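You operate a simulated robot arm through the tools that you are given. There is no shell and no other tool. Be economical: measure what you need, move in short steps, check, and stop when the job is done.

Carry out the task below with a simulated two-armed robot. There is one attempt and no reset: what you move stays moved.

## Task
Take the orange funnel on the bench beside the filling stand and put it away on the bottom shelf of the steel stand. Take the orange nozzle from the top of the side table and leave it on the grey dish. Put the black hose coil on the top of the side table away on the bottom shelf of the steel stand. Take the purple nozzle from the nozzle tray and leave it on top of the clear hood on the top of the glazing bench. Put the numbered pot that says "2" from the top of the glazing bench on the left end of the clay table and the numbered pot marked "3" on top of the marked lump there. Fetch the cone stand from the top of the glazing bench and set it on the top of the steel stand. Take the scrub brush and leave it on the base of the height gauge. Put the scrap on the top of the steel stand away on the left end of the clay table. Put one of the foam filters from the top of the steel stand on top of the silver tin. Take the rubbing stone on the left part of the long bench and put it away on the top of the cooling bench. Press the hold button three times. The order is free. Set down upright: orange funnel, numbered pot, cone stand.
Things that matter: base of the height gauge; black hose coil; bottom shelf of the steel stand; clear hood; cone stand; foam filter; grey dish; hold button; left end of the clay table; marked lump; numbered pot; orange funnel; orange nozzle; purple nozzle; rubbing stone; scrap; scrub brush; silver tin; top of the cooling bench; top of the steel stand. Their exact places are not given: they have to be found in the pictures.

It is judged by the outcome, as a careful person would: the job done as asked, and still so three seconds after it is handed in. It fails if anything else is knocked over, pushed out of place, dropped, spilled or broken.

## Robot
Two 6-joint arms with two-finger parallel grippers on one trunk, on a base that drives. Base frame: it is fixed to the floor where the robot stands at the start and does not move with it; the origin is under the middle of the robot, x ahead of it, y to its left, z up. Readings come in cm, rad, newtons and seconds.
The left shoulder is at the start at [6, 18.7, 117.2], the right one opposite. Places, roughly: base of the height gauge (14x15 cm) [-172, -72, 88]; black hose coil (7x7x5 cm) [-110, 130, 90]; bottom shelf of the steel stand [-140, 340, 20]; clear hood (12x12x15 cm) [-350, 210, 90]; cone stand [-350, 325, 75]; foam filter (5x5x4 cm) [-150, 320, 80]; grey dish (10x10x3 cm) [-310, 320, 40]; hold button [-180, -60, 90]; left end of the clay table [-310, 540, 80]; marked lump [-350, 350, 100]; numbered pot [-325, 350, 100]; orange funnel (7x7x9 cm) [50, 20, 90]; orange nozzle [-100, 100, 100]; purple nozzle [-100, 175, 25]; rubbing stone (7x4x4 cm) [50, 240, 90]; scrap (5x5x4 cm) [-160, 320, 80]; scrub brush (9x4x5 cm) [-330, 210, 90]; silver tin (7x7x6 cm) [-130, 330, 20]; top of the cooling bench [-340, -70, 80]; top of the steel stand [-140, 330, 80]. Payload 1.57 kg a hand.
Tool frame (each hand has its own): the origin (TCP) lies between the finger pads and is the grasp point; the fingertips stand 3 cm ahead of it; z points along the fingers, y is the line along which they close. Largest opening 11 cm; finger width 2.4, thickness 1.2; the body of the gripper, 4.8 by 11.2 cm, starts 7.8 cm behind the TCP.
Orientation is told as [roll, pitch, yaw] about the base's x, y, z axes, in that order, counted from this pose: with the fingers straight down and closing along the base's y, the tool's x points along the base's -x, its y along +y and its z along -z.

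## Interface
- The arms move only by the tool jog_arm. It takes "left_targets", "right_targets" or both (then of equal length, played together; a hand with none holds still); each is one flat list of numbers, 7 for each row, row after row: the shift along the tool's x, y, z in units of 100 mm (1.0 is 100 mm), then the turn, a rotation vector about the tool's x, y, z in units of 45 degrees (1.0 is 45 degrees), then the opening, from 0 (shut) to 1 (fully open). In form: [x, y, z, ax, ay, az, claw, x, y, z, ax, ay, az, claw, ...]. A call has 1 to 10 rows; each row is the pose to reach, as a shift and turn from the pose commanded when the call began, along the tool's axes at that moment. A call with a number of a shift or a turn outside -1 to 1 is refused whole. Rows are played at 5 a second. More than 5 cm and 0.15 rad between two rows, or a gripper value outside its range, and nothing of the call is played. Where a pose cannot be reached the arm comes as near as it can. A force on the tool above 40 N (or 10 N above the force at the start of the call, whichever is more), or a blocked arm, ends the call early, and 0.2 s more pass. The fingers move at their own pace (about 15.3 cm/s each) and stop on an object; they squeeze with about 39 N. The grip force told is the motor's: it shows also when the fingers shut on nothing. Time passes only in rows, and 0.2 s behind the last, so rows that repeat a pose let the fingers close. The reply holds the time, the measured pose of the TCP, the force on the tool along the base axes, the opening and the grip force, in the units named above and with some noise, with the torque about the TCP (base axes, N m) and any sound that the robot's microphone picked up.
- Cameras (640 x 400 px; columns grow to the right, rows downward): "scene" is now at [0.94, 2.16, 170.67]; the picture's right is [0.29, -0.96, 0.00], its down [-0.77, -0.23, -0.60] and it looks along [0.57, 0.17, -0.80] (base axes); focal length 271 px, centre (320, 200). "left" rides on the left gripper at [7, -1.6, -14.1] in its tool frame; the picture's right is [0.23, 0.97, 0.00], its down [-0.86, 0.20, -0.48] and it looks along [-0.47, 0.11, 0.88] (tool axes); focal length 222 px, centre (320, 200). "right" rides on the right gripper at [7, 1.6, -14.1] in its tool frame; the picture's right is [-0.23, 0.97, 0.00], its down [-0.86, -0.20, -0.48] and it looks along [-0.47, -0.11, 0.88] (tool axes); focal length 222 px, centre (320, 200).
- snapshot(camera): a new picture of that camera. No time passes.
- move_column(by): slides the trunk up (or, below 0, down) by that many cm; the arms and the scene camera ride with it, the base frame stays. It gives what a move gives, with no picture.
- steer(legs): drives the robot by 1 to 6 legs, each [ahead, left, turn to the left] in cm, cm and rad, along the robot's own axes; the way and the turn of a leg run together, so that a leg with both is an arc; at most 150 cm and 3.142 rad a leg. The arms and the cameras ride along, it lands a little off, and it stops where it bumps. It gives what a move gives.
- head_to(pan, tilt): turns the head with the scene camera to pan (to the left, within 1.501 rad either way) and tilt (down, from -0.506 to 1.204), counted from straight ahead of the robot. It gives what a move gives.
- locate(camera, pixels): there is no depth. For up to 12 entries [column, row, z] of the newest picture of that camera ("zoom" is the newest enlarged one), the place [x, y] in the base frame at which the ray of that pixel passes the height z, good to about 0.2 cm. No time passes.
- inspect(camera, box): a new picture of the part [left, top, right, bottom] of that camera's present view, enlarged. No time passes.
- close_job(): hands the job in; it is judged then, once.

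Go step by step. Measure first, check grasps and placings, and put right what went wrong. The budget is 371 turns and 334 pictures, counting those below and the enlarged ones. Unless the task says otherwise, let go and move clear before handing in, and close with one line.

The tools are called by a JSON object that holds its "method" and its "body". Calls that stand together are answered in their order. jog_arm: Moves the arms, as the interface text tells. Its arguments: {"type":"object","properties":{"left_targets":{"type":"array","items":{"type":"number"}},"right_targets":{"type":"array","items":{"type":"number"}}},"required":[]} The other tools are called the same way: move_column (by) slides the trunk up or down; steer (legs) drives the base; head_to (pan, tilt) turns the head that bears the scene camera; snapshot (camera) takes a picture; locate (camera, pixels) gives the place at which the rays of pixels pass given heights; inspect (camera, box) takes an enlarged picture of a part of a camera's view; close_job () hands the job in.

At the start:

```text
clock: 0.0
left_eef_pos: [39.79, 30.21, 119.5]
left_ee_rot: [0.0, -0.001, 0.0]
left_contact_force: [-1.1, 1.0, 1.0]
left_torque: [0.04, -0.02, -0.02]
left_gripper_width: 11.0
left_gripper_force: 0.1
right_eef_pos: [46.87, -0.94, 110.84]
right_ee_rot: [0.0, 0.001, 0.001]
right_contact_force: [0.1, 0.6, 0.1]
right_torque: [0.01, 0.03, 0.0]
right_gripper_width: 10.99
right_gripper_force: 0.0
trunk travel left (down, up): [-80.0, 19.0]
robot x, y, heading: [-0.02, 0.07, 0.002]
head pan, tilt: [0.295, 0.93]
```

scene: 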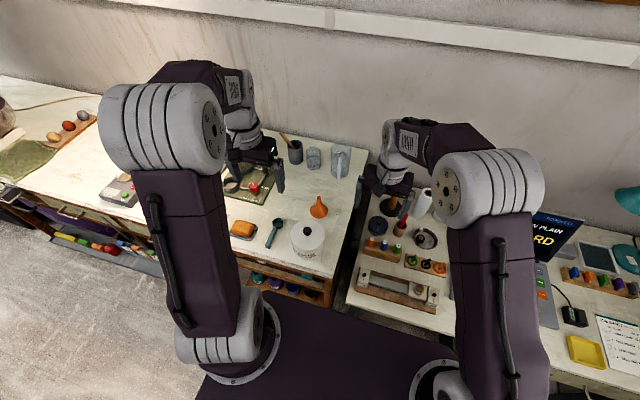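
right: 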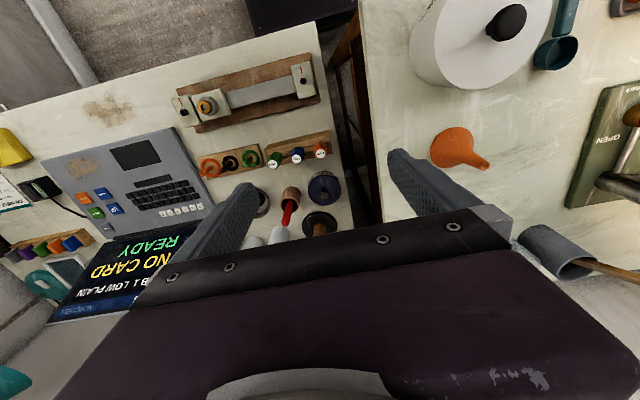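
left: 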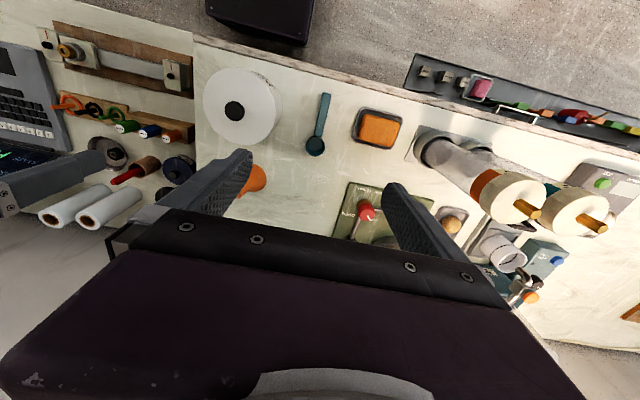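

The orange funnel shows at scene (318,207), right (455,148), left (255,178). I'll triangulate it from several cameras.

{"method": "locate", "body": {"camera": "scene", "pixels": [[319, 215, 75], [319, 215, 80], [319, 215, 85], [319, 215, 90], [318, 200, 90], [318, 200, 95]]}}

{"method": "locate", "body": {"camera": "right", "pixels": [[452, 148, 75], [452, 148, 80], [452, 148, 85], [452, 148, 90], [488, 164, 90], [488, 164, 95]]}}

{"method": "inspect", "body": {"camera": "scene", "box": [220, 120, 380, 280]}}

```text
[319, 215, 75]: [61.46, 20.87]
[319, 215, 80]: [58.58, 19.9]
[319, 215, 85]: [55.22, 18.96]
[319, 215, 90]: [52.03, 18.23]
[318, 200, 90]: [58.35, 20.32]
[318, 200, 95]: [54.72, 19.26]
```

```text
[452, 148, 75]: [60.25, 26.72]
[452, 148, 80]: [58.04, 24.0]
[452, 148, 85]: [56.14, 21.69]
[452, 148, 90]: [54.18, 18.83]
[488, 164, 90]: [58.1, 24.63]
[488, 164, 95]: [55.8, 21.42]
```

```text
2.50 times, centred on (300, 200) of scene
```

zoom: 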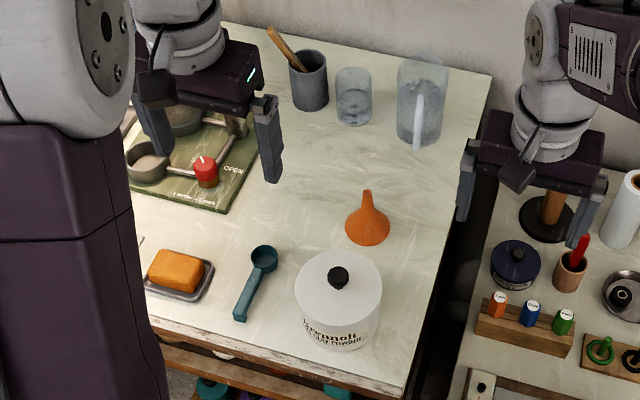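

The zoom shows the funnel tip at (367,192) and its rim bottom near (368,243). I'll locate those and the canister knob at (338,277), since the canister stands right in front of the funnel.

{"method": "locate", "body": {"camera": "zoom", "pixels": [[367, 192, 97], [367, 192, 96], [345, 232, 88], [391, 232, 88], [368, 244, 88], [338, 270, 100], [338, 270, 104], [333, 348, 88], [418, 150, 88]]}}

{"method": "locate", "body": {"camera": "right", "pixels": [[488, 165, 97], [488, 165, 96], [507, 22, 100], [507, 22, 104], [452, 148, 88]]}}

{"method": "locate", "body": {"camera": "left", "pixels": [[234, 110, 100], [234, 110, 104], [250, 178, 90]]}}

```text
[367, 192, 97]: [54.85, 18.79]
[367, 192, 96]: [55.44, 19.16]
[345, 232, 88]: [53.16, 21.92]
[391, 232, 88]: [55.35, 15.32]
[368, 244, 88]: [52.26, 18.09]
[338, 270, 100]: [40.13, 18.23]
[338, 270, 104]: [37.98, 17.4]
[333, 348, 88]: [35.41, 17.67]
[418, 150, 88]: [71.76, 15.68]
```

```text
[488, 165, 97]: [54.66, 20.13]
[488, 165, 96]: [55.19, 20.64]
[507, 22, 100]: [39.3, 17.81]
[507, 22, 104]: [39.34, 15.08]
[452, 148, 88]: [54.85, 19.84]
```

```text
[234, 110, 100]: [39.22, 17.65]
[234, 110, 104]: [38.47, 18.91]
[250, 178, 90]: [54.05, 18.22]
```

Funnel axis is about (54.9, 18.9), with the tip at z≈97 and the bench at z≈88. I'm moving the left hand above it first.

{"method": "jog_arm", "body": {"left_targets": [-0.33, -0.25, 0.1, 0, 0, 0, 1, -0.66, -0.5, 0.2, 0, 0, 0, 0.7, -1, -0.75, 0.3, 0, 0, 0, 0.5]}}

{"method": "jog_arm", "body": {"left_targets": [-0.25, -0.19, 0.2, 0, 0, 0, 0.5, -0.51, -0.38, 0.5, 0, 0, 0, 0.5]}}

{"method": "snapshot", "body": {"camera": "left"}}

{"method": "inspect", "body": {"camera": "scene", "box": [220, 120, 380, 280]}}

```text
clock: 0.8
left_eef_pos: [50.14, 22.8, 116.72]
left_ee_rot: [-0.002, 0.001, 0.0]
left_contact_force: [0.9, 1.1, -0.5]
left_torque: [-0.03, 0.01, 0.06]
left_gripper_width: 5.49
left_gripper_force: 0.0
right_eef_pos: [46.93, -1.18, 110.9]
right_ee_rot: [-0.001, 0.003, 0.002]
right_contact_force: [-0.4, -0.4, 0.2]
right_torque: [0.01, 0.01, 0.0]
right_gripper_width: 11.01
right_gripper_force: 0.0
trunk travel left (down, up): [-80.0, 19.0]
robot x, y, heading: [-0.12, -0.1, 0.001]
head pan, tilt: [0.295, 0.93]
```

```text
clock: 1.4
left_eef_pos: [54.98, 18.86, 111.92]
left_ee_rot: [0.0, 0.003, 0.001]
left_contact_force: [0.5, 0.5, 0.3]
left_torque: [0.0, -0.03, -0.03]
left_gripper_width: 5.51
left_gripper_force: 0.0
right_eef_pos: [47.01, -1.15, 110.8]
right_ee_rot: [0.0, 0.003, 0.0]
right_contact_force: [0.1, -0.5, 0.1]
right_torque: [0.04, 0.01, 0.0]
right_gripper_width: 11.01
right_gripper_force: 0.1
trunk travel left (down, up): [-80.0, 19.0]
robot x, y, heading: [-0.1, -0.04, 0.0]
head pan, tilt: [0.295, 0.93]
```

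```text
329 pictures are left
```

left: 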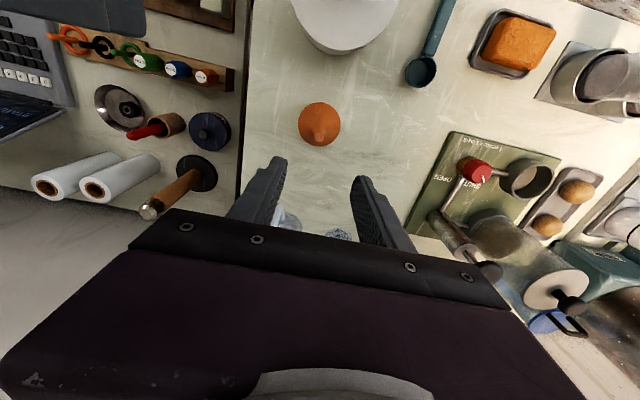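

```text
2.50 times, centred on (300, 200) of scene
```

zoom: 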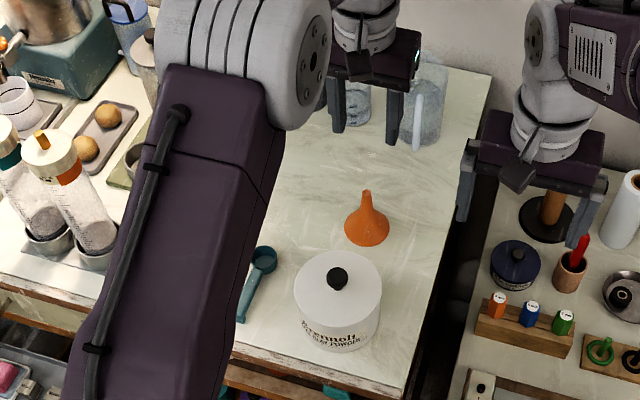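

In the left picture the funnel tip is near (319,133); I'll check it against the hand position.

{"method": "locate", "body": {"camera": "left", "pixels": [[319, 138, 97], [319, 138, 95], [319, 123, 91], [298, 125, 90], [341, 125, 90]]}}

{"method": "locate", "body": {"camera": "zoom", "pixels": [[367, 192, 97], [367, 192, 96], [367, 192, 98]]}}

```text
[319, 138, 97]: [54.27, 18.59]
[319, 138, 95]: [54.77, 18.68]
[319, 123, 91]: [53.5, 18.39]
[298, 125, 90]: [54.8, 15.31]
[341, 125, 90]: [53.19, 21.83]
```

```text
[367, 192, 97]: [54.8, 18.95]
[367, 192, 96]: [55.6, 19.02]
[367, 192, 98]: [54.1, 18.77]
```

The funnel is at (54.4, 18.7). I'm descending with fingers half open, to TCP z≈95, then closing.

{"method": "jog_arm", "body": {"left_targets": [0.05, -0.01, 0.4, 0, 0, 0, 0.4, 0.05, -0.01, 0.8, 0, 0, 0, 0.4, 0.05, -0.01, 0.95, 0, 0, 0, 0.4]}}

{"method": "jog_arm", "body": {"left_targets": [0, 0, 0.35, 0, 0, 0, 0.4, 0, 0, 0.7, 0, 0, 0, 0.4, 0, 0, 0.7, 0, 0, 0, 0, 0, 0, 0.7, 0, 0, 0, 0, 0, 0, 0.7, 0, 0, 0, 0]}}

{"method": "snapshot", "body": {"camera": "left"}}

```text
clock: 2.2
left_eef_pos: [54.15, 18.83, 102.14]
left_ee_rot: [-0.003, -0.001, 0.002]
left_contact_force: [-0.1, 0.0, -0.1]
left_torque: [-0.01, 0.0, -0.05]
left_gripper_width: 4.42
left_gripper_force: 0.2
right_eef_pos: [46.68, -1.09, 110.87]
right_ee_rot: [0.0, -0.001, 0.001]
right_contact_force: [0.4, -0.5, 0.1]
right_torque: [-0.01, 0.01, 0.0]
right_gripper_width: 11.01
right_gripper_force: 0.0
trunk travel left (down, up): [-80.0, 19.0]
robot x, y, heading: [-0.11, -0.2, 0.002]
head pan, tilt: [0.295, 0.93]
```

```text
clock: 3.4
left_eef_pos: [54.4, 18.8, 95.26]
left_ee_rot: [0.002, -0.007, -0.001]
left_contact_force: [5.9, 1.7, 28.1]
left_torque: [0.08, -0.03, -0.01]
left_gripper_width: 3.99
left_gripper_force: 38.3
right_eef_pos: [46.56, -1.09, 110.95]
right_ee_rot: [0.001, -0.002, -0.001]
right_contact_force: [-0.1, 0.2, -0.6]
right_torque: [-0.02, 0.02, 0.0]
right_gripper_width: 10.99
right_gripper_force: 0.1
trunk travel left (down, up): [-80.0, 19.0]
robot x, y, heading: [-0.02, 0.06, -0.001]
head pan, tilt: [0.295, 0.93]
```

```text
327 pictures are left
```

left: 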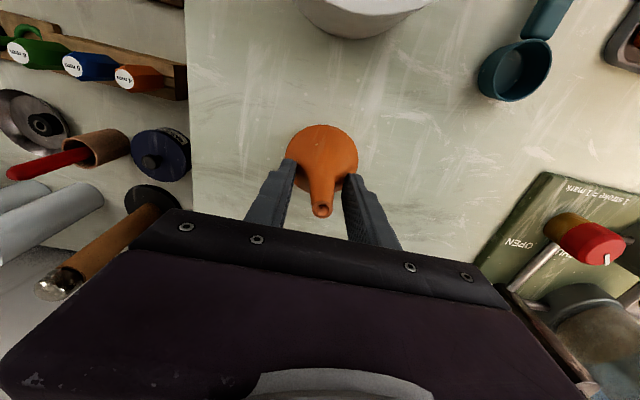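

It closed on the cone (4.0 cm) rather than the spout, with 28 N upward on the tool. I'll open, rise 2 cm, and close again on the spout.

{"method": "jog_arm", "body": {"left_targets": [0, 0, 0, 0, 0, 0, 0.5, 0, 0, -0.2, 0, 0, 0, 0.5, 0, 0, -0.2, 0, 0, 0, 0, 0, 0, -0.2, 0, 0, 0, 0, 0, 0, -0.2, 0, 0, 0, 0]}}

{"method": "snapshot", "body": {"camera": "left"}}

```text
clock: 4.6
left_eef_pos: [54.2, 18.89, 97.11]
left_ee_rot: [0.0, -0.002, 0.0]
left_contact_force: [-3.1, -0.7, 9.7]
left_torque: [-0.02, 0.23, -0.03]
left_gripper_width: 1.81
left_gripper_force: 32.3
right_eef_pos: [46.8, -1.05, 110.83]
right_ee_rot: [0.001, -0.002, 0.0]
right_contact_force: [-0.5, 0.4, 0.0]
right_torque: [-0.01, 0.02, 0.04]
right_gripper_width: 11.0
right_gripper_force: 0.0
trunk travel left (down, up): [-80.0, 19.0]
robot x, y, heading: [-0.01, 0.12, 0.002]
head pan, tilt: [0.295, 0.93]
```

```text
326 pictures are left
```

left: 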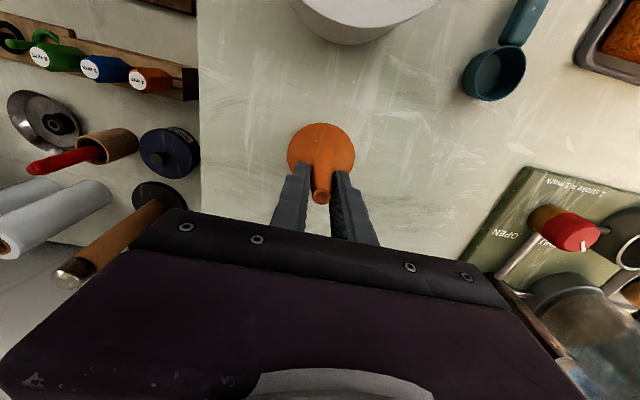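

Now it grips at 1.8 cm, on or near the spout. I'll lift a few cm and check.

{"method": "jog_arm", "body": {"left_targets": [0, 0, -0.1, 0, 0, 0, 0, 0, 0, -0.3, 0, 0, 0, 0, 0, 0, -0.5, 0, 0, 0, 0]}}

{"method": "snapshot", "body": {"camera": "left"}}

{"method": "inspect", "body": {"camera": "scene", "box": [220, 120, 380, 280]}}

```text
clock: 5.4
left_eef_pos: [54.32, 18.75, 101.97]
left_ee_rot: [0.0, 0.002, 0.001]
left_contact_force: [-0.7, 0.3, 0.1]
left_torque: [0.0, 0.05, 0.03]
left_gripper_width: 0.01
left_gripper_force: 21.0
right_eef_pos: [46.79, -1.16, 110.85]
right_ee_rot: [-0.001, 0.0, -0.001]
right_contact_force: [-0.3, 0.0, -0.6]
right_torque: [-0.01, 0.01, 0.0]
right_gripper_width: 11.0
right_gripper_force: 0.2
trunk travel left (down, up): [-80.0, 19.0]
robot x, y, heading: [-0.3, -0.17, 0.001]
head pan, tilt: [0.295, 0.93]
```

```text
325 pictures are left
```

left: 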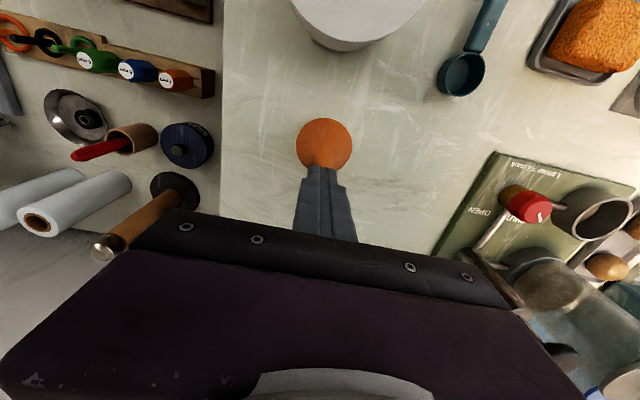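

```text
2.50 times, centred on (300, 200) of scene
```

zoom: 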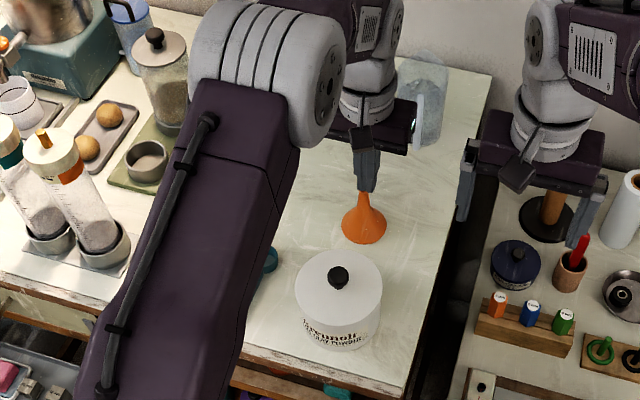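

The grip slid off the taper, and the funnel is still standing. I'll reopen, go down so that the fingertips are at z≈95 and only the spout is between the pads, then close and wait.

{"method": "jog_arm", "body": {"left_targets": [0, 0, 0, 0, 0, 0, 0.35, 0, 0, 0, 0, 0, 0, 0.35, 0, 0, 0.4, 0, 0, 0, 0.35]}}

{"method": "inspect", "body": {"camera": "left", "box": [260, 100, 380, 220]}}

```text
clock: 6.2
left_eef_pos: [54.46, 18.84, 98.08]
left_ee_rot: [0.0, 0.0, 0.0]
left_contact_force: [0.7, 0.7, 0.1]
left_torque: [0.0, 0.0, 0.01]
left_gripper_width: 3.82
left_gripper_force: 0.2
right_eef_pos: [46.94, -1.02, 110.86]
right_ee_rot: [0.0, 0.001, 0.0]
right_contact_force: [-0.5, -0.5, -0.2]
right_torque: [0.02, 0.04, 0.01]
right_gripper_width: 10.99
right_gripper_force: 0.1
trunk travel left (down, up): [-80.0, 19.0]
robot x, y, heading: [-0.3, 0.01, 0.0]
head pan, tilt: [0.295, 0.93]
```

```text
3.33 times, centred on (320, 160) of left
```

zoom: 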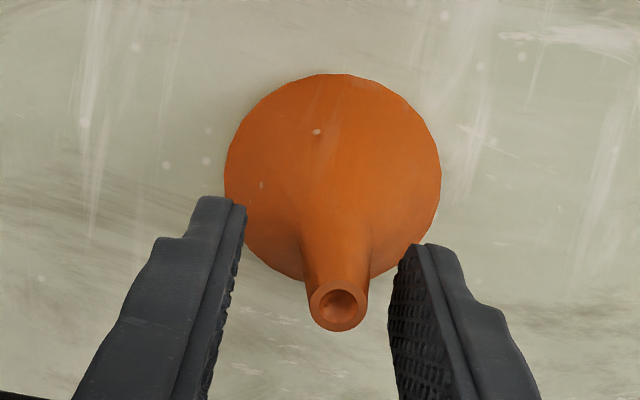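

The spout tip is at zoom (338,302); I'll check its x against the pads.

{"method": "locate", "body": {"camera": "zoom", "pixels": [[338, 305, 97], [338, 305, 96], [338, 305, 95.5], [333, 175, 89]]}}

```text
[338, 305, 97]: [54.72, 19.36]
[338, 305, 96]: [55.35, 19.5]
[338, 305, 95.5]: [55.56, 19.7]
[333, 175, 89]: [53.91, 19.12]
```

The axis is about (54.8, 19.2), so I'm nudging +0.4 cm in x and +0.3 cm in y, going down 0.6 cm, and closing with extra rows.

{"method": "jog_arm", "body": {"left_targets": [-0.04, 0.03, 0.06, 0, 0, 0, 0.35, -0.04, 0.03, 0.06, 0, 0, 0, 0, -0.04, 0.03, 0.06, 0, 0, 0, 0, -0.04, 0.03, 0.06, 0, 0, 0, 0]}}

{"method": "jog_arm", "body": {"left_targets": [0, 0, -0.03, 0, 0, 0, 0, 0, 0, -0.06, 0, 0, 0, 0, 0, 0, -0.1, 0, 0, 0, 0]}}

{"method": "snapshot", "body": {"camera": "left"}}

```text
clock: 7.2
left_eef_pos: [54.59, 19.03, 97.49]
left_ee_rot: [0.001, -0.002, 0.0]
left_contact_force: [0.2, 1.3, 3.7]
left_torque: [0.02, 0.01, 0.02]
left_gripper_width: 1.76
left_gripper_force: 31.9
right_eef_pos: [46.84, -1.09, 110.84]
right_ee_rot: [-0.001, 0.001, 0.0]
right_contact_force: [-0.2, 0.1, 1.0]
right_torque: [-0.01, -0.03, 0.0]
right_gripper_width: 10.99
right_gripper_force: 0.1
trunk travel left (down, up): [-80.0, 19.0]
robot x, y, heading: [0.05, 0.41, 0.0]
head pan, tilt: [0.295, 0.93]
```

```text
clock: 8.0
left_eef_pos: [54.78, 18.99, 98.27]
left_ee_rot: [0.0, 0.001, 0.0]
left_contact_force: [0.6, 0.0, -1.0]
left_torque: [-0.03, 0.01, 0.02]
left_gripper_width: 1.77
left_gripper_force: 32.7
right_eef_pos: [46.82, -1.02, 110.79]
right_ee_rot: [0.001, 0.0, -0.001]
right_contact_force: [0.6, -0.7, -0.5]
right_torque: [0.04, 0.01, -0.03]
right_gripper_width: 10.99
right_gripper_force: 0.1
trunk travel left (down, up): [-80.0, 19.0]
robot x, y, heading: [-0.09, 0.07, 0.003]
head pan, tilt: [0.295, 0.93]
```

```text
322 pictures are left
```

left: 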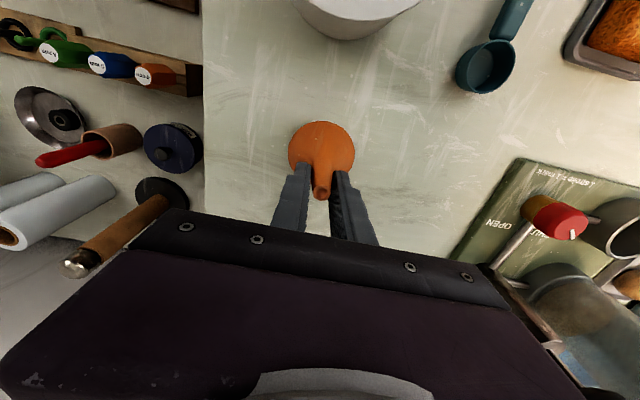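

Grip still at 1.77 cm after rising 0.8 cm, with about 1 N of weight: it holds. Lifting further, slowly.

{"method": "jog_arm", "body": {"left_targets": [0, 0, -0.15, 0, 0, 0, 0, 0, 0, -0.35, 0, 0, 0, 0, 0, 0, -0.6, 0, 0, 0, 0, 0, 0, -0.9, 0, 0, 0, 0]}}

{"method": "snapshot", "body": {"camera": "left"}}

{"method": "snapshot", "body": {"camera": "scene"}}

```text
clock: 9.0
left_eef_pos: [54.77, 19.18, 107.48]
left_ee_rot: [0.002, 0.0, 0.0]
left_contact_force: [-0.3, 0.3, -0.1]
left_torque: [0.01, 0.01, 0.01]
left_gripper_width: 1.76
left_gripper_force: 32.2
right_eef_pos: [46.8, -1.07, 110.9]
right_ee_rot: [0.0, 0.002, -0.001]
right_contact_force: [0.2, 0.0, -0.6]
right_torque: [-0.01, 0.0, -0.02]
right_gripper_width: 11.0
right_gripper_force: 0.0
trunk travel left (down, up): [-80.0, 19.0]
robot x, y, heading: [-0.06, 0.01, -0.0]
head pan, tilt: [0.295, 0.93]
```

```text
321 pictures are left
```

left: 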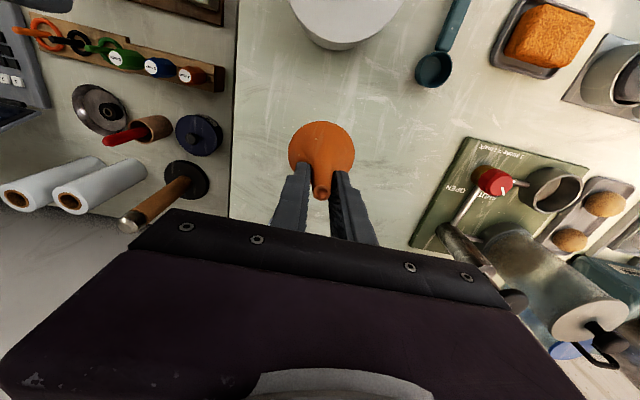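

```text
320 pictures are left
```

scene: 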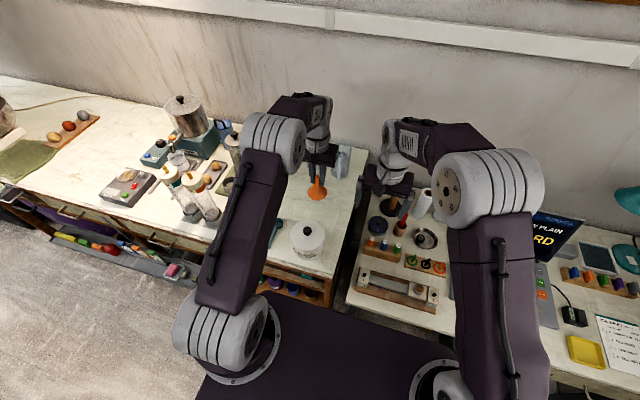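

The funnel is clear of the bench and upright. Now I'll draw both hands in and up for driving.

{"method": "jog_arm", "body": {"left_targets": [0.3, 0.1, -0.4, 0, 0, 0, 0, 0.6, 0.2, -0.8, 0, 0, 0, 0, 1, 0.3, -1, 0, 0, 0, 0], "right_targets": [0.3, -0.3, -0.1, 0, 0, 0, 1, 0.6, -0.6, -0.2, 0, 0, 0, 1, 1, -0.9, -0.2, 0, 0, 0, 1]}}

{"method": "jog_arm", "body": {"left_targets": [0.4, 0.1, 0, 0, 0, 0, 0, 0.8, 0.2, 0, 0, 0, 0, 0, 1, 0.3, 0, 0, 0, 0, 0], "right_targets": [0.3, -0.3, 0, 0, 0, 0, 1, 0.6, -0.6, 0, 0, 0, 0, 1, 0.8, -0.8, 0, 0, 0, 0, 1]}}

{"method": "head_to", "body": {"pan": 0, "tilt": 0.7}}

{"method": "snapshot", "body": {"camera": "scene"}}

{"method": "head_to", "body": {"pan": 1.3, "tilt": 0.5}}

{"method": "snapshot", "body": {"camera": "scene"}}

{"method": "head_to", "body": {"pan": -1.3, "tilt": 0.5}}

{"method": "snapshot", "body": {"camera": "scene"}}

```text
refused: row 1 steps farther than a row can; nothing moved
```

```text
clock: 9.8
left_eef_pos: [44.71, 21.97, 107.49]
left_ee_rot: [-0.001, 0.001, -0.001]
left_contact_force: [0.1, -1.1, -0.8]
left_torque: [0.02, -0.02, 0.02]
left_gripper_width: 1.77
left_gripper_force: 32.6
right_eef_pos: [38.75, -9.04, 110.67]
right_ee_rot: [0.002, -0.001, 0.0]
right_contact_force: [-0.7, 0.3, 0.1]
right_torque: [-0.01, 0.01, 0.0]
right_gripper_width: 11.01
right_gripper_force: 0.0
trunk travel left (down, up): [-80.0, 19.0]
robot x, y, heading: [0.43, -0.35, 0.001]
head pan, tilt: [0.295, 0.93]
```

```text
clock: 10.6
left_eef_pos: [44.69, 22.03, 107.39]
left_ee_rot: [0.001, -0.002, 0.001]
left_contact_force: [0.3, -0.1, -0.4]
left_torque: [-0.04, 0.02, 0.02]
left_gripper_width: 1.74
left_gripper_force: 32.2
right_eef_pos: [38.68, -9.12, 110.64]
right_ee_rot: [0.0, 0.001, -0.001]
right_contact_force: [-0.3, -0.2, 0.5]
right_torque: [0.01, -0.01, 0.03]
right_gripper_width: 11.01
right_gripper_force: 0.0
trunk travel left (down, up): [-80.0, 19.0]
robot x, y, heading: [0.23, -0.01, 0.003]
head pan, tilt: [0.0, 0.7]
```

```text
319 pictures are left
```

scene: 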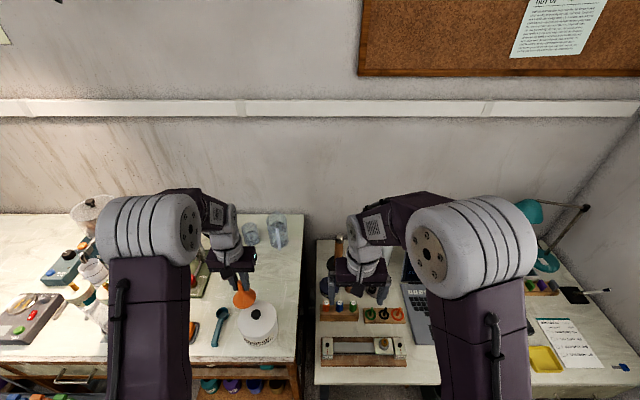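

```text
clock: 12.1
left_eef_pos: [44.78, 22.07, 107.44]
left_ee_rot: [0.001, 0.0, 0.001]
left_contact_force: [0.3, -0.4, -0.1]
left_torque: [0.01, 0.01, 0.01]
left_gripper_width: 1.74
left_gripper_force: 32.2
right_eef_pos: [38.8, -9.04, 110.79]
right_ee_rot: [0.001, 0.001, 0.002]
right_contact_force: [0.1, -0.5, 0.6]
right_torque: [0.01, 0.02, 0.0]
right_gripper_width: 10.97
right_gripper_force: 0.0
trunk travel left (down, up): [-80.0, 19.0]
robot x, y, heading: [0.11, -0.27, -0.001]
head pan, tilt: [1.3, 0.499]
```

```text
318 pictures are left
```

scene: 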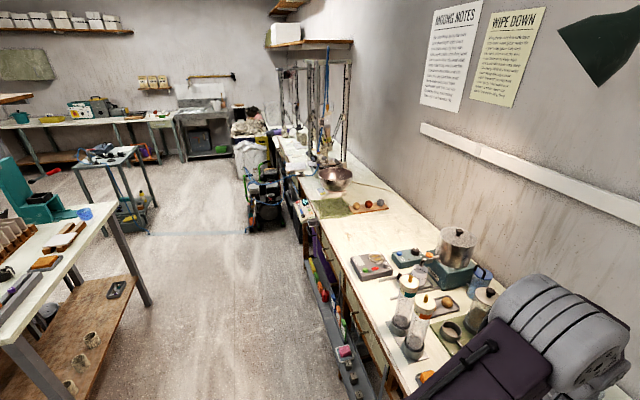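

```text
clock: 14.4
left_eef_pos: [44.86, 21.95, 107.44]
left_ee_rot: [0.002, -0.001, -0.001]
left_contact_force: [0.2, 0.9, -0.1]
left_torque: [0.04, 0.04, 0.02]
left_gripper_width: 1.73
left_gripper_force: 32.4
right_eef_pos: [38.72, -9.12, 110.74]
right_ee_rot: [0.0, 0.001, 0.0]
right_contact_force: [0.1, 1.7, -0.7]
right_torque: [-0.01, 0.02, 0.0]
right_gripper_width: 10.99
right_gripper_force: 0.1
trunk travel left (down, up): [-80.0, 19.0]
robot x, y, heading: [-0.38, -0.07, -0.0]
head pan, tilt: [-1.3, 0.499]
```

```text
317 pictures are left
```

scene: 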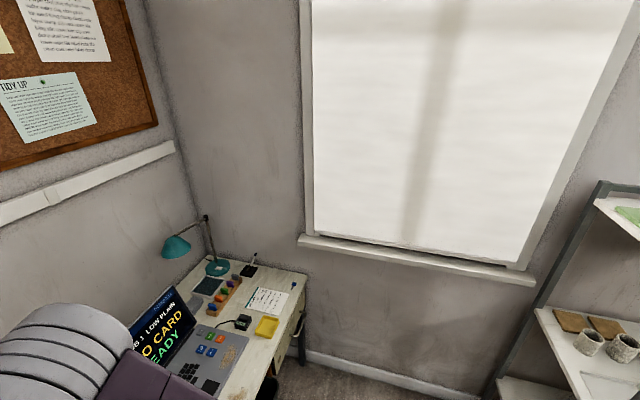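

The aisle to the left is bounded by the long bench and a side table, with something like a cart ahead. I'll tuck the arms more, then measure floor points.

{"method": "jog_arm", "body": {"left_targets": [0.3, 0.1, -0.3, 0, 0, 0, 0, 0.6, 0.2, -0.6, 0, 0, 0, 0, 0.9, 0.2, -0.9, 0, 0, 0, 0], "right_targets": [0.3, -0.2, -0.2, 0, 0, 0, 1, 0.5, -0.5, -0.4, 0, 0, 0, 1, 0.8, -0.8, -0.5, 0, 0, 0, 1]}}

{"method": "jog_arm", "body": {"left_targets": [0.4, 0.0, 0, 0, 0, 0, 0, 0.8, 0, 0, 0, 0, 0, 0]}}

{"method": "head_to", "body": {"pan": 1.3, "tilt": 0.5}}

{"method": "snapshot", "body": {"camera": "scene"}}

{"method": "locate", "body": {"camera": "scene", "pixels": [[150, 306, 0], [250, 232, 0], [290, 230, 0], [390, 396, 0], [160, 208, 0], [110, 205, 88], [10, 340, 88], [240, 180, 0], [190, 160, 0], [350, 380, 10]]}}

```text
clock: 15.2
left_eef_pos: [35.62, 24.09, 116.28]
left_ee_rot: [0.002, -0.001, 0.0]
left_contact_force: [-0.8, -0.8, -0.1]
left_torque: [0.02, -0.02, -0.01]
left_gripper_width: 1.76
left_gripper_force: 32.4
right_eef_pos: [30.34, -17.22, 115.65]
right_ee_rot: [-0.001, -0.001, 0.0]
right_contact_force: [0.3, 0.6, -0.3]
right_torque: [0.02, 0.0, -0.01]
right_gripper_width: 11.01
right_gripper_force: 0.0
trunk travel left (down, up): [-80.0, 19.0]
robot x, y, heading: [0.19, 0.19, -0.004]
head pan, tilt: [-1.3, 0.499]
```

```text
clock: 15.8
left_eef_pos: [27.63, 24.22, 116.22]
left_ee_rot: [-0.001, -0.005, -0.001]
left_contact_force: [0.5, -0.3, -0.3]
left_torque: [-0.02, -0.03, 0.01]
left_gripper_width: 1.76
left_gripper_force: 32.0
right_eef_pos: [30.27, -17.17, 115.67]
right_ee_rot: [0.0, -0.004, -0.001]
right_contact_force: [0.1, -0.3, -0.3]
right_torque: [0.0, -0.04, 0.02]
right_gripper_width: 11.0
right_gripper_force: 0.0
trunk travel left (down, up): [-80.0, 19.0]
robot x, y, heading: [0.01, -0.31, -0.005]
head pan, tilt: [-1.3, 0.499]
```

```text
clock: 18.1
left_eef_pos: [28.02, 24.27, 116.13]
left_ee_rot: [-0.002, -0.001, -0.001]
left_contact_force: [1.3, -0.4, -0.5]
left_torque: [0.03, -0.01, -0.02]
left_gripper_width: 1.74
left_gripper_force: 32.5
right_eef_pos: [30.54, -17.0, 115.62]
right_ee_rot: [0.0, -0.001, 0.0]
right_contact_force: [-0.1, 0.0, 0.1]
right_torque: [0.02, 0.01, 0.03]
right_gripper_width: 11.0
right_gripper_force: 0.0
trunk travel left (down, up): [-80.0, 19.0]
robot x, y, heading: [0.15, 0.51, -0.005]
head pan, tilt: [1.3, 0.499]
```

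```text
316 pictures are left
```

scene: 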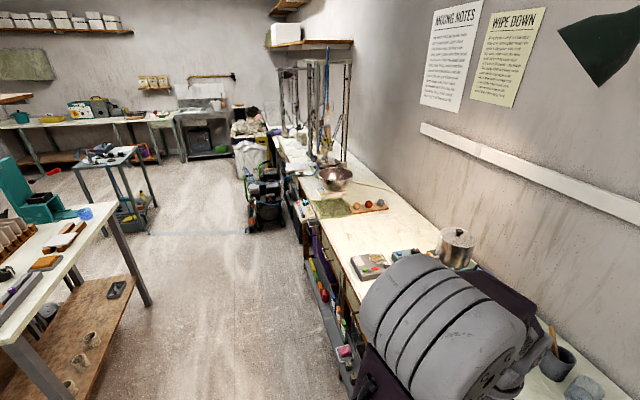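

```text
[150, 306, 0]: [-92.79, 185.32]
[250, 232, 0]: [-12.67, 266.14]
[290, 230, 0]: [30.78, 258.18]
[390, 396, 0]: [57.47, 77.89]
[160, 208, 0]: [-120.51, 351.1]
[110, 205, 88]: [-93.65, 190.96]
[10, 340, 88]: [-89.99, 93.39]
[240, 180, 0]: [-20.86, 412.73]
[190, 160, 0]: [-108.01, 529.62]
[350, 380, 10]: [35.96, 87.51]
```

Side-table edge x≈-90, long bench front x≈32, and the cart from about (-13..31, 258). Enlarging the far part to identify things.

{"method": "inspect", "body": {"camera": "scene", "box": [220, 80, 400, 280]}}

{"method": "inspect", "body": {"camera": "scene", "box": [0, 80, 220, 220]}}

{"method": "inspect", "body": {"camera": "scene", "box": [0, 200, 220, 400]}}

```text
2.00 times, centred on (310, 180) of scene
```

zoom: 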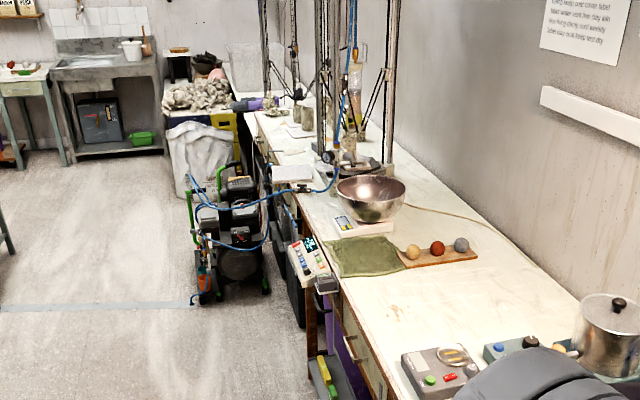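

```text
2.86 times, centred on (110, 150) of scene
```

zoom: 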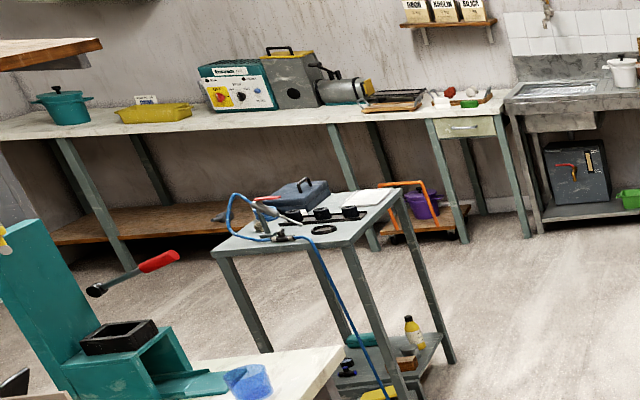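

```text
2.00 times, centred on (110, 300) of scene
```

zoom: 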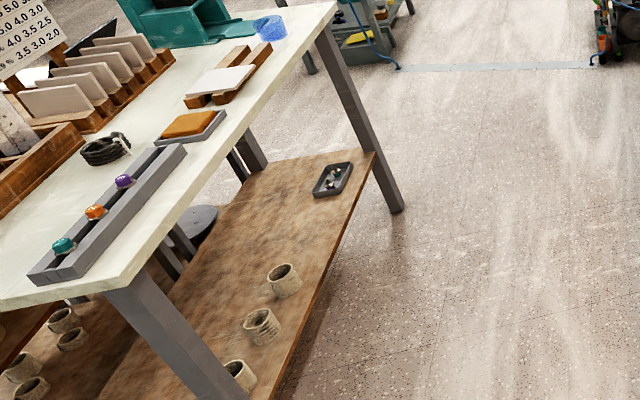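

The small black nozzle tray is on the side table's lower shelf, and the rack on the table top holds the purple, orange and teal nozzles. Next I slide left along the long bench to look for the rubbing stone.

{"method": "steer", "body": {"legs": [[-10, 0, 0], [0, 140, 0], [0, 50, 0]]}}

{"method": "head_to", "body": {"pan": 0.6, "tilt": 0.75}}

{"method": "snapshot", "body": {"camera": "scene"}}

```text
clock: 28.4
left_eef_pos: [13.21, 215.1, 116.06]
left_ee_rot: [0.003, -0.001, 0.039]
left_contact_force: [-0.6, -0.4, 0.0]
left_torque: [0.03, 0.02, 0.0]
left_gripper_width: 1.73
left_gripper_force: 31.8
right_eef_pos: [17.38, 173.91, 115.63]
right_ee_rot: [0.001, 0.001, 0.04]
right_contact_force: [-0.6, 0.4, 0.4]
right_torque: [0.01, 0.0, -0.03]
right_gripper_width: 10.99
right_gripper_force: 0.1
trunk travel left (down, up): [-80.0, 19.0]
robot x, y, heading: [-13.91, 189.99, 0.039]
head pan, tilt: [1.3, 0.499]
```

```text
clock: 29.5
left_eef_pos: [13.09, 215.02, 116.08]
left_ee_rot: [0.001, 0.0, 0.038]
left_contact_force: [-0.5, -0.5, -0.8]
left_torque: [0.02, 0.01, -0.02]
left_gripper_width: 1.7
left_gripper_force: 33.0
right_eef_pos: [17.4, 173.91, 115.59]
right_ee_rot: [-0.002, -0.001, 0.038]
right_contact_force: [0.0, -0.1, -0.1]
right_torque: [0.0, 0.0, -0.02]
right_gripper_width: 11.04
right_gripper_force: 0.1
trunk travel left (down, up): [-80.0, 19.0]
robot x, y, heading: [-14.17, 190.04, 0.038]
head pan, tilt: [0.6, 0.75]
```

```text
312 pictures are left
```

scene: 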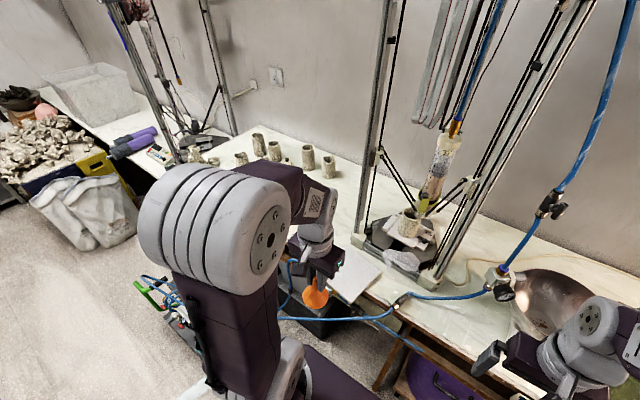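

A big delta printer and hoses here. I look straight ahead and down for the stone.

{"method": "head_to", "body": {"pan": 0.0, "tilt": 0.8}}

{"method": "snapshot", "body": {"camera": "scene"}}

{"method": "snapshot", "body": {"camera": "right"}}

{"method": "snapshot", "body": {"camera": "left"}}

```text
clock: 30.5
left_eef_pos: [13.14, 215.27, 116.21]
left_ee_rot: [0.0, -0.001, 0.038]
left_contact_force: [0.5, 0.2, -1.0]
left_torque: [0.02, -0.01, 0.0]
left_gripper_width: 1.75
left_gripper_force: 32.2
right_eef_pos: [17.32, 174.09, 115.58]
right_ee_rot: [0.001, 0.001, 0.039]
right_contact_force: [0.3, 0.6, -1.4]
right_torque: [-0.03, 0.01, 0.06]
right_gripper_width: 10.99
right_gripper_force: 0.0
trunk travel left (down, up): [-80.0, 19.0]
robot x, y, heading: [-13.86, 189.86, 0.043]
head pan, tilt: [0.0, 0.799]
```

```text
311 pictures are left
```

scene: 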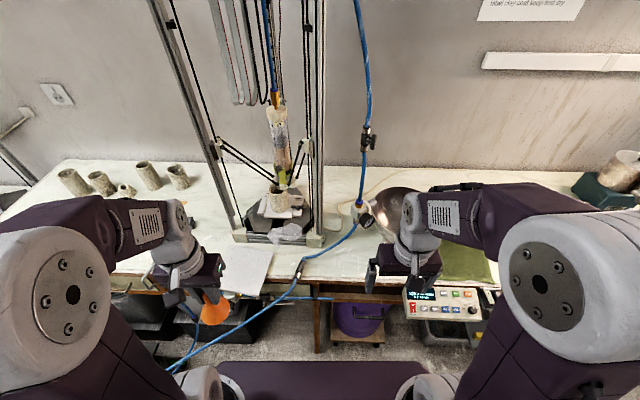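

```text
310 pictures are left
```

right: 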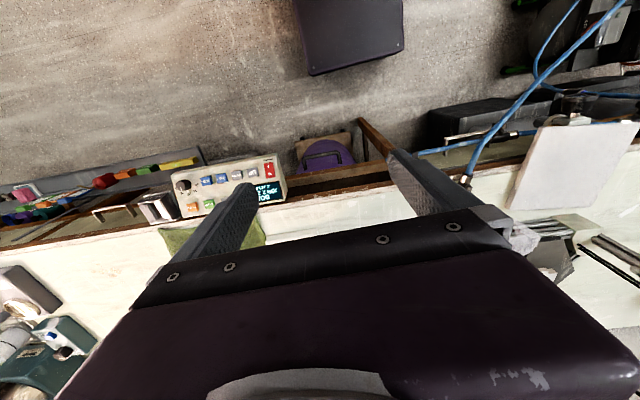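

```text
309 pictures are left
```

left: 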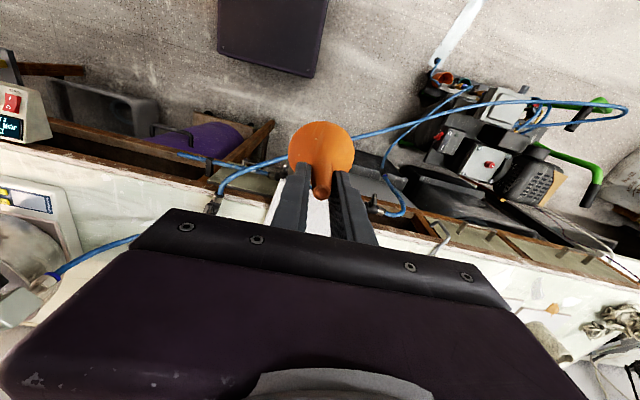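

I'll locate the white plate (245,270) and the pots to know the coordinates around (50,240).

{"method": "locate", "body": {"camera": "scene", "pixels": [[245, 270, 88], [125, 190, 88], [70, 190, 88], [180, 185, 88], [285, 225, 88], [150, 290, 80], [110, 270, 88], [430, 305, 88]]}}

{"method": "locate", "body": {"camera": "left", "pixels": [[552, 308, 88], [545, 340, 88], [440, 245, 88], [520, 375, 88], [445, 60, 20], [620, 115, 60]]}}

{"method": "inspect", "body": {"camera": "left", "box": [400, 200, 640, 400]}}

{"method": "inspect", "body": {"camera": "scene", "box": [30, 130, 230, 300]}}

```text
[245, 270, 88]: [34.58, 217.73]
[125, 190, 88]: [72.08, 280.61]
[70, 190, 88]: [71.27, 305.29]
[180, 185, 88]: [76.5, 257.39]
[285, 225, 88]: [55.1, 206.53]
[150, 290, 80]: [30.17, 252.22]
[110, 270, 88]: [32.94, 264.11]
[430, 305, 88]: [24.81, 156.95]
```

```text
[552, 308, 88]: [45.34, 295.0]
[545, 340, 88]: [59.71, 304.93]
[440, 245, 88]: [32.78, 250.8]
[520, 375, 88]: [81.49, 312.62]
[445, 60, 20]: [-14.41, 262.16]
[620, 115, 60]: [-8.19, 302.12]
```

```text
2.00 times, centred on (520, 300) of left
```

zoom: 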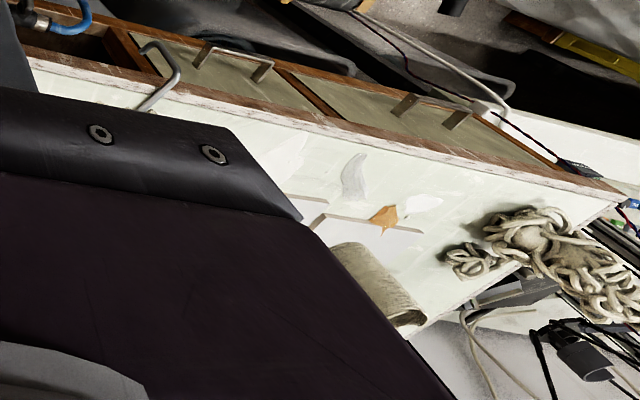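

```text
2.35 times, centred on (130, 215) of scene
```

zoom: 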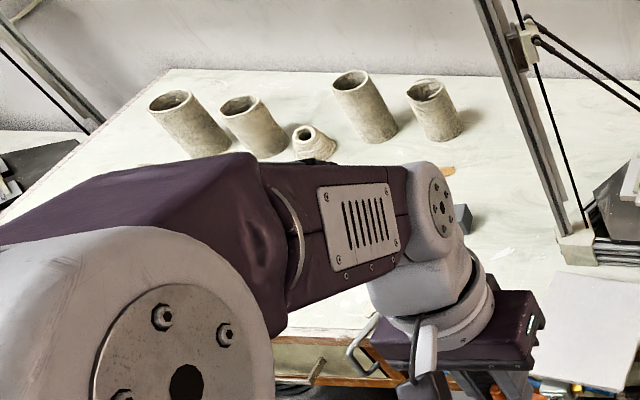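

A grey-blue block peeks out behind the left wrist at zoom (462,217), likely the rubbing stone. Locating it, and I'll move the left hand aside to see it.

{"method": "locate", "body": {"camera": "zoom", "pixels": [[463, 232, 88], [463, 205, 92], [450, 172, 88]]}}

{"method": "jog_arm", "body": {"left_targets": [0.3, 0.3, 0, 0, 0, 0, 0, 0.6, 0.6, 0, 0, 0, 0, 0, 0.8, 0.9, 0, 0, 0, 0, 0]}}

{"method": "snapshot", "body": {"camera": "scene"}}

```text
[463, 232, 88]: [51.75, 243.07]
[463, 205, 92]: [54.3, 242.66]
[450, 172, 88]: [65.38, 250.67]
```

```text
clock: 31.3
left_eef_pos: [5.07, 224.07, 116.08]
left_ee_rot: [0.0, 0.001, 0.039]
left_contact_force: [0.1, -0.6, -0.2]
left_torque: [0.0, -0.02, -0.03]
left_gripper_width: 1.71
left_gripper_force: 32.0
right_eef_pos: [17.37, 174.09, 115.61]
right_ee_rot: [0.0, -0.001, 0.038]
right_contact_force: [0.3, 0.9, 0.4]
right_torque: [0.0, 0.03, -0.01]
right_gripper_width: 11.03
right_gripper_force: 0.1
trunk travel left (down, up): [-80.0, 19.0]
robot x, y, heading: [-13.98, 189.96, 0.037]
head pan, tilt: [0.0, 0.799]
```

```text
306 pictures are left
```

scene: 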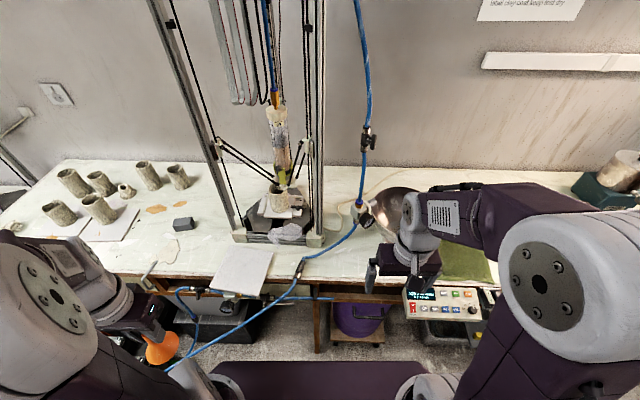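

The stone is at (183,224). Let me locate it exactly and check the hose route and base-plate edge against the heights.

{"method": "locate", "body": {"camera": "scene", "pixels": [[183, 231, 88], [174, 224, 92], [192, 221, 92], [238, 245, 88], [165, 370, 60], [165, 370, 80], [225, 325, 80], [225, 325, 60], [300, 270, 88], [220, 362, 30], [420, 362, 30]]}}

{"method": "inspect", "body": {"camera": "scene", "box": [100, 190, 340, 400]}}

{"method": "snapshot", "body": {"camera": "left"}}

```text
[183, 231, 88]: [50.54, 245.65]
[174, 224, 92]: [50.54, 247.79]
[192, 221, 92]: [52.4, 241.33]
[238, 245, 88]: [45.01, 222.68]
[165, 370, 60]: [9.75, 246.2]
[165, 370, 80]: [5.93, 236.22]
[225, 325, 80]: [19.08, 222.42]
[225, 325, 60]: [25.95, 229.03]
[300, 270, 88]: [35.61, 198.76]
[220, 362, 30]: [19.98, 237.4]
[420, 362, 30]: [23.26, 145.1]
```

```text
1.90 times, centred on (220, 295) of scene
```

zoom: 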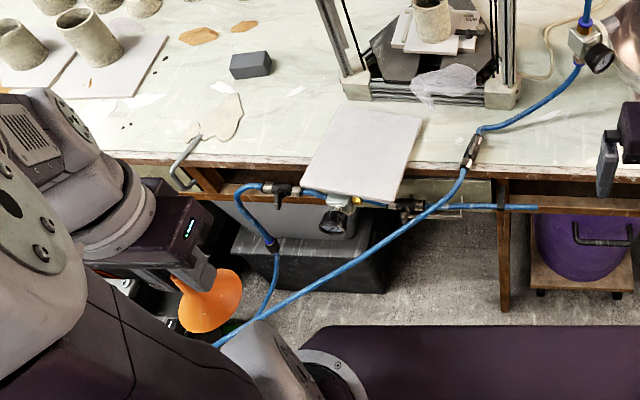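

```text
304 pictures are left
```

left: 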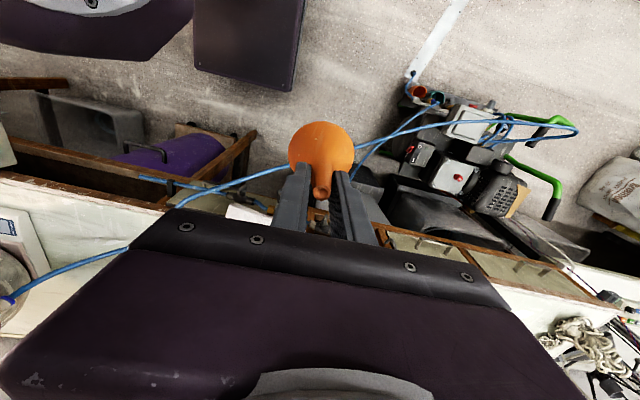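

I triangulate the hose from the left view, and the mobile base's corner at (293,88).

{"method": "locate", "body": {"camera": "left", "pixels": [[270, 172, 80], [270, 172, 60], [390, 133, 80], [390, 133, 60], [480, 117, 60], [293, 88, 30], [293, 88, 20], [578, 130, 60], [355, 175, 80], [355, 175, 60]]}}

{"method": "inspect", "body": {"camera": "left", "box": [340, 50, 640, 250]}}

```text
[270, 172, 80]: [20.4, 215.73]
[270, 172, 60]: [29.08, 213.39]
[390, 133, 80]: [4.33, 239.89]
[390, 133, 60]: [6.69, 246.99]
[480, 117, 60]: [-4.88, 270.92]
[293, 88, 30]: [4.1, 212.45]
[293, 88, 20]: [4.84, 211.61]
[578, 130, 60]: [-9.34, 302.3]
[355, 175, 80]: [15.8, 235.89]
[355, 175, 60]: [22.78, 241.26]
```

```text
2.00 times, centred on (490, 150) of left
```

zoom: 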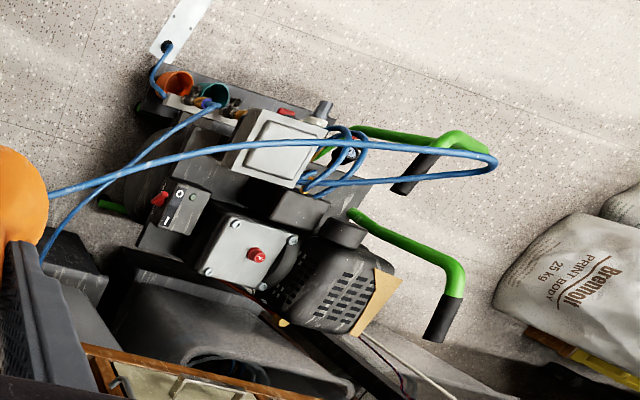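

The base is about 37×44 cm. The printer's column stands right next to the stone, so I'll fetch the stone later with a free left hand. Now I deliver the funnel: back off and turn towards the steel stand.

{"method": "jog_arm", "body": {"left_targets": [-0.2, -0.4, 0, 0, 0, 0, 0, -0.3, -0.6, 0, 0, 0, 0, 0]}}

{"method": "steer", "body": {"legs": [[-25, 0, 0], [0, 0, 1.53]]}}

{"method": "head_to", "body": {"pan": 0.3, "tilt": 0.6}}

{"method": "snapshot", "body": {"camera": "scene"}}

```text
clock: 31.9
left_eef_pos: [8.22, 217.91, 116.13]
left_ee_rot: [-0.001, -0.001, 0.039]
left_contact_force: [0.4, 0.5, -0.1]
left_torque: [0.02, 0.02, -0.02]
left_gripper_width: 1.71
left_gripper_force: 31.7
right_eef_pos: [17.49, 173.98, 115.52]
right_ee_rot: [0.002, 0.001, 0.039]
right_contact_force: [-0.7, 0.3, -0.8]
right_torque: [0.0, -0.04, 0.02]
right_gripper_width: 11.0
right_gripper_force: 0.2
trunk travel left (down, up): [-80.0, 19.0]
robot x, y, heading: [-13.67, 190.03, 0.034]
head pan, tilt: [0.0, 0.799]
```

```text
clock: 37.4
left_eef_pos: [-65.47, 212.3, 116.19]
left_ee_rot: [-0.001, -0.002, 1.565]
left_contact_force: [0.3, 0.0, -0.5]
left_torque: [0.01, 0.0, -0.01]
left_gripper_width: 1.75
left_gripper_force: 31.4
right_eef_pos: [-21.11, 219.5, 115.66]
right_ee_rot: [0.001, -0.001, 1.565]
right_contact_force: [0.7, 0.1, 0.4]
right_torque: [-0.03, 0.0, -0.02]
right_gripper_width: 10.98
right_gripper_force: 0.0
trunk travel left (down, up): [-80.0, 19.0]
robot x, y, heading: [-38.62, 188.86, 1.562]
head pan, tilt: [0.0, 0.799]
```

```text
clock: 38.2
left_eef_pos: [-65.41, 212.28, 116.15]
left_ee_rot: [0.0, 0.001, 1.564]
left_contact_force: [-0.3, 0.3, -0.8]
left_torque: [-0.02, -0.01, -0.01]
left_gripper_width: 1.7
left_gripper_force: 32.3
right_eef_pos: [-21.0, 219.47, 115.56]
right_ee_rot: [0.0, 0.001, 1.565]
right_contact_force: [-0.3, 0.6, 0.0]
right_torque: [0.03, 0.03, -0.03]
right_gripper_width: 10.99
right_gripper_force: 0.0
trunk travel left (down, up): [-80.0, 19.0]
robot x, y, heading: [-38.33, 189.04, 1.561]
head pan, tilt: [0.3, 0.6]
```

```text
302 pictures are left
```

scene: 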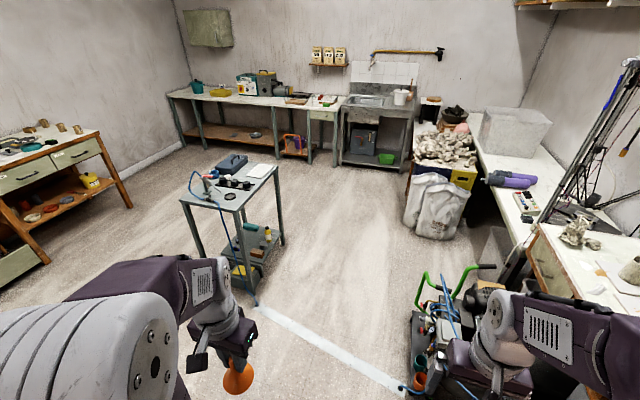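

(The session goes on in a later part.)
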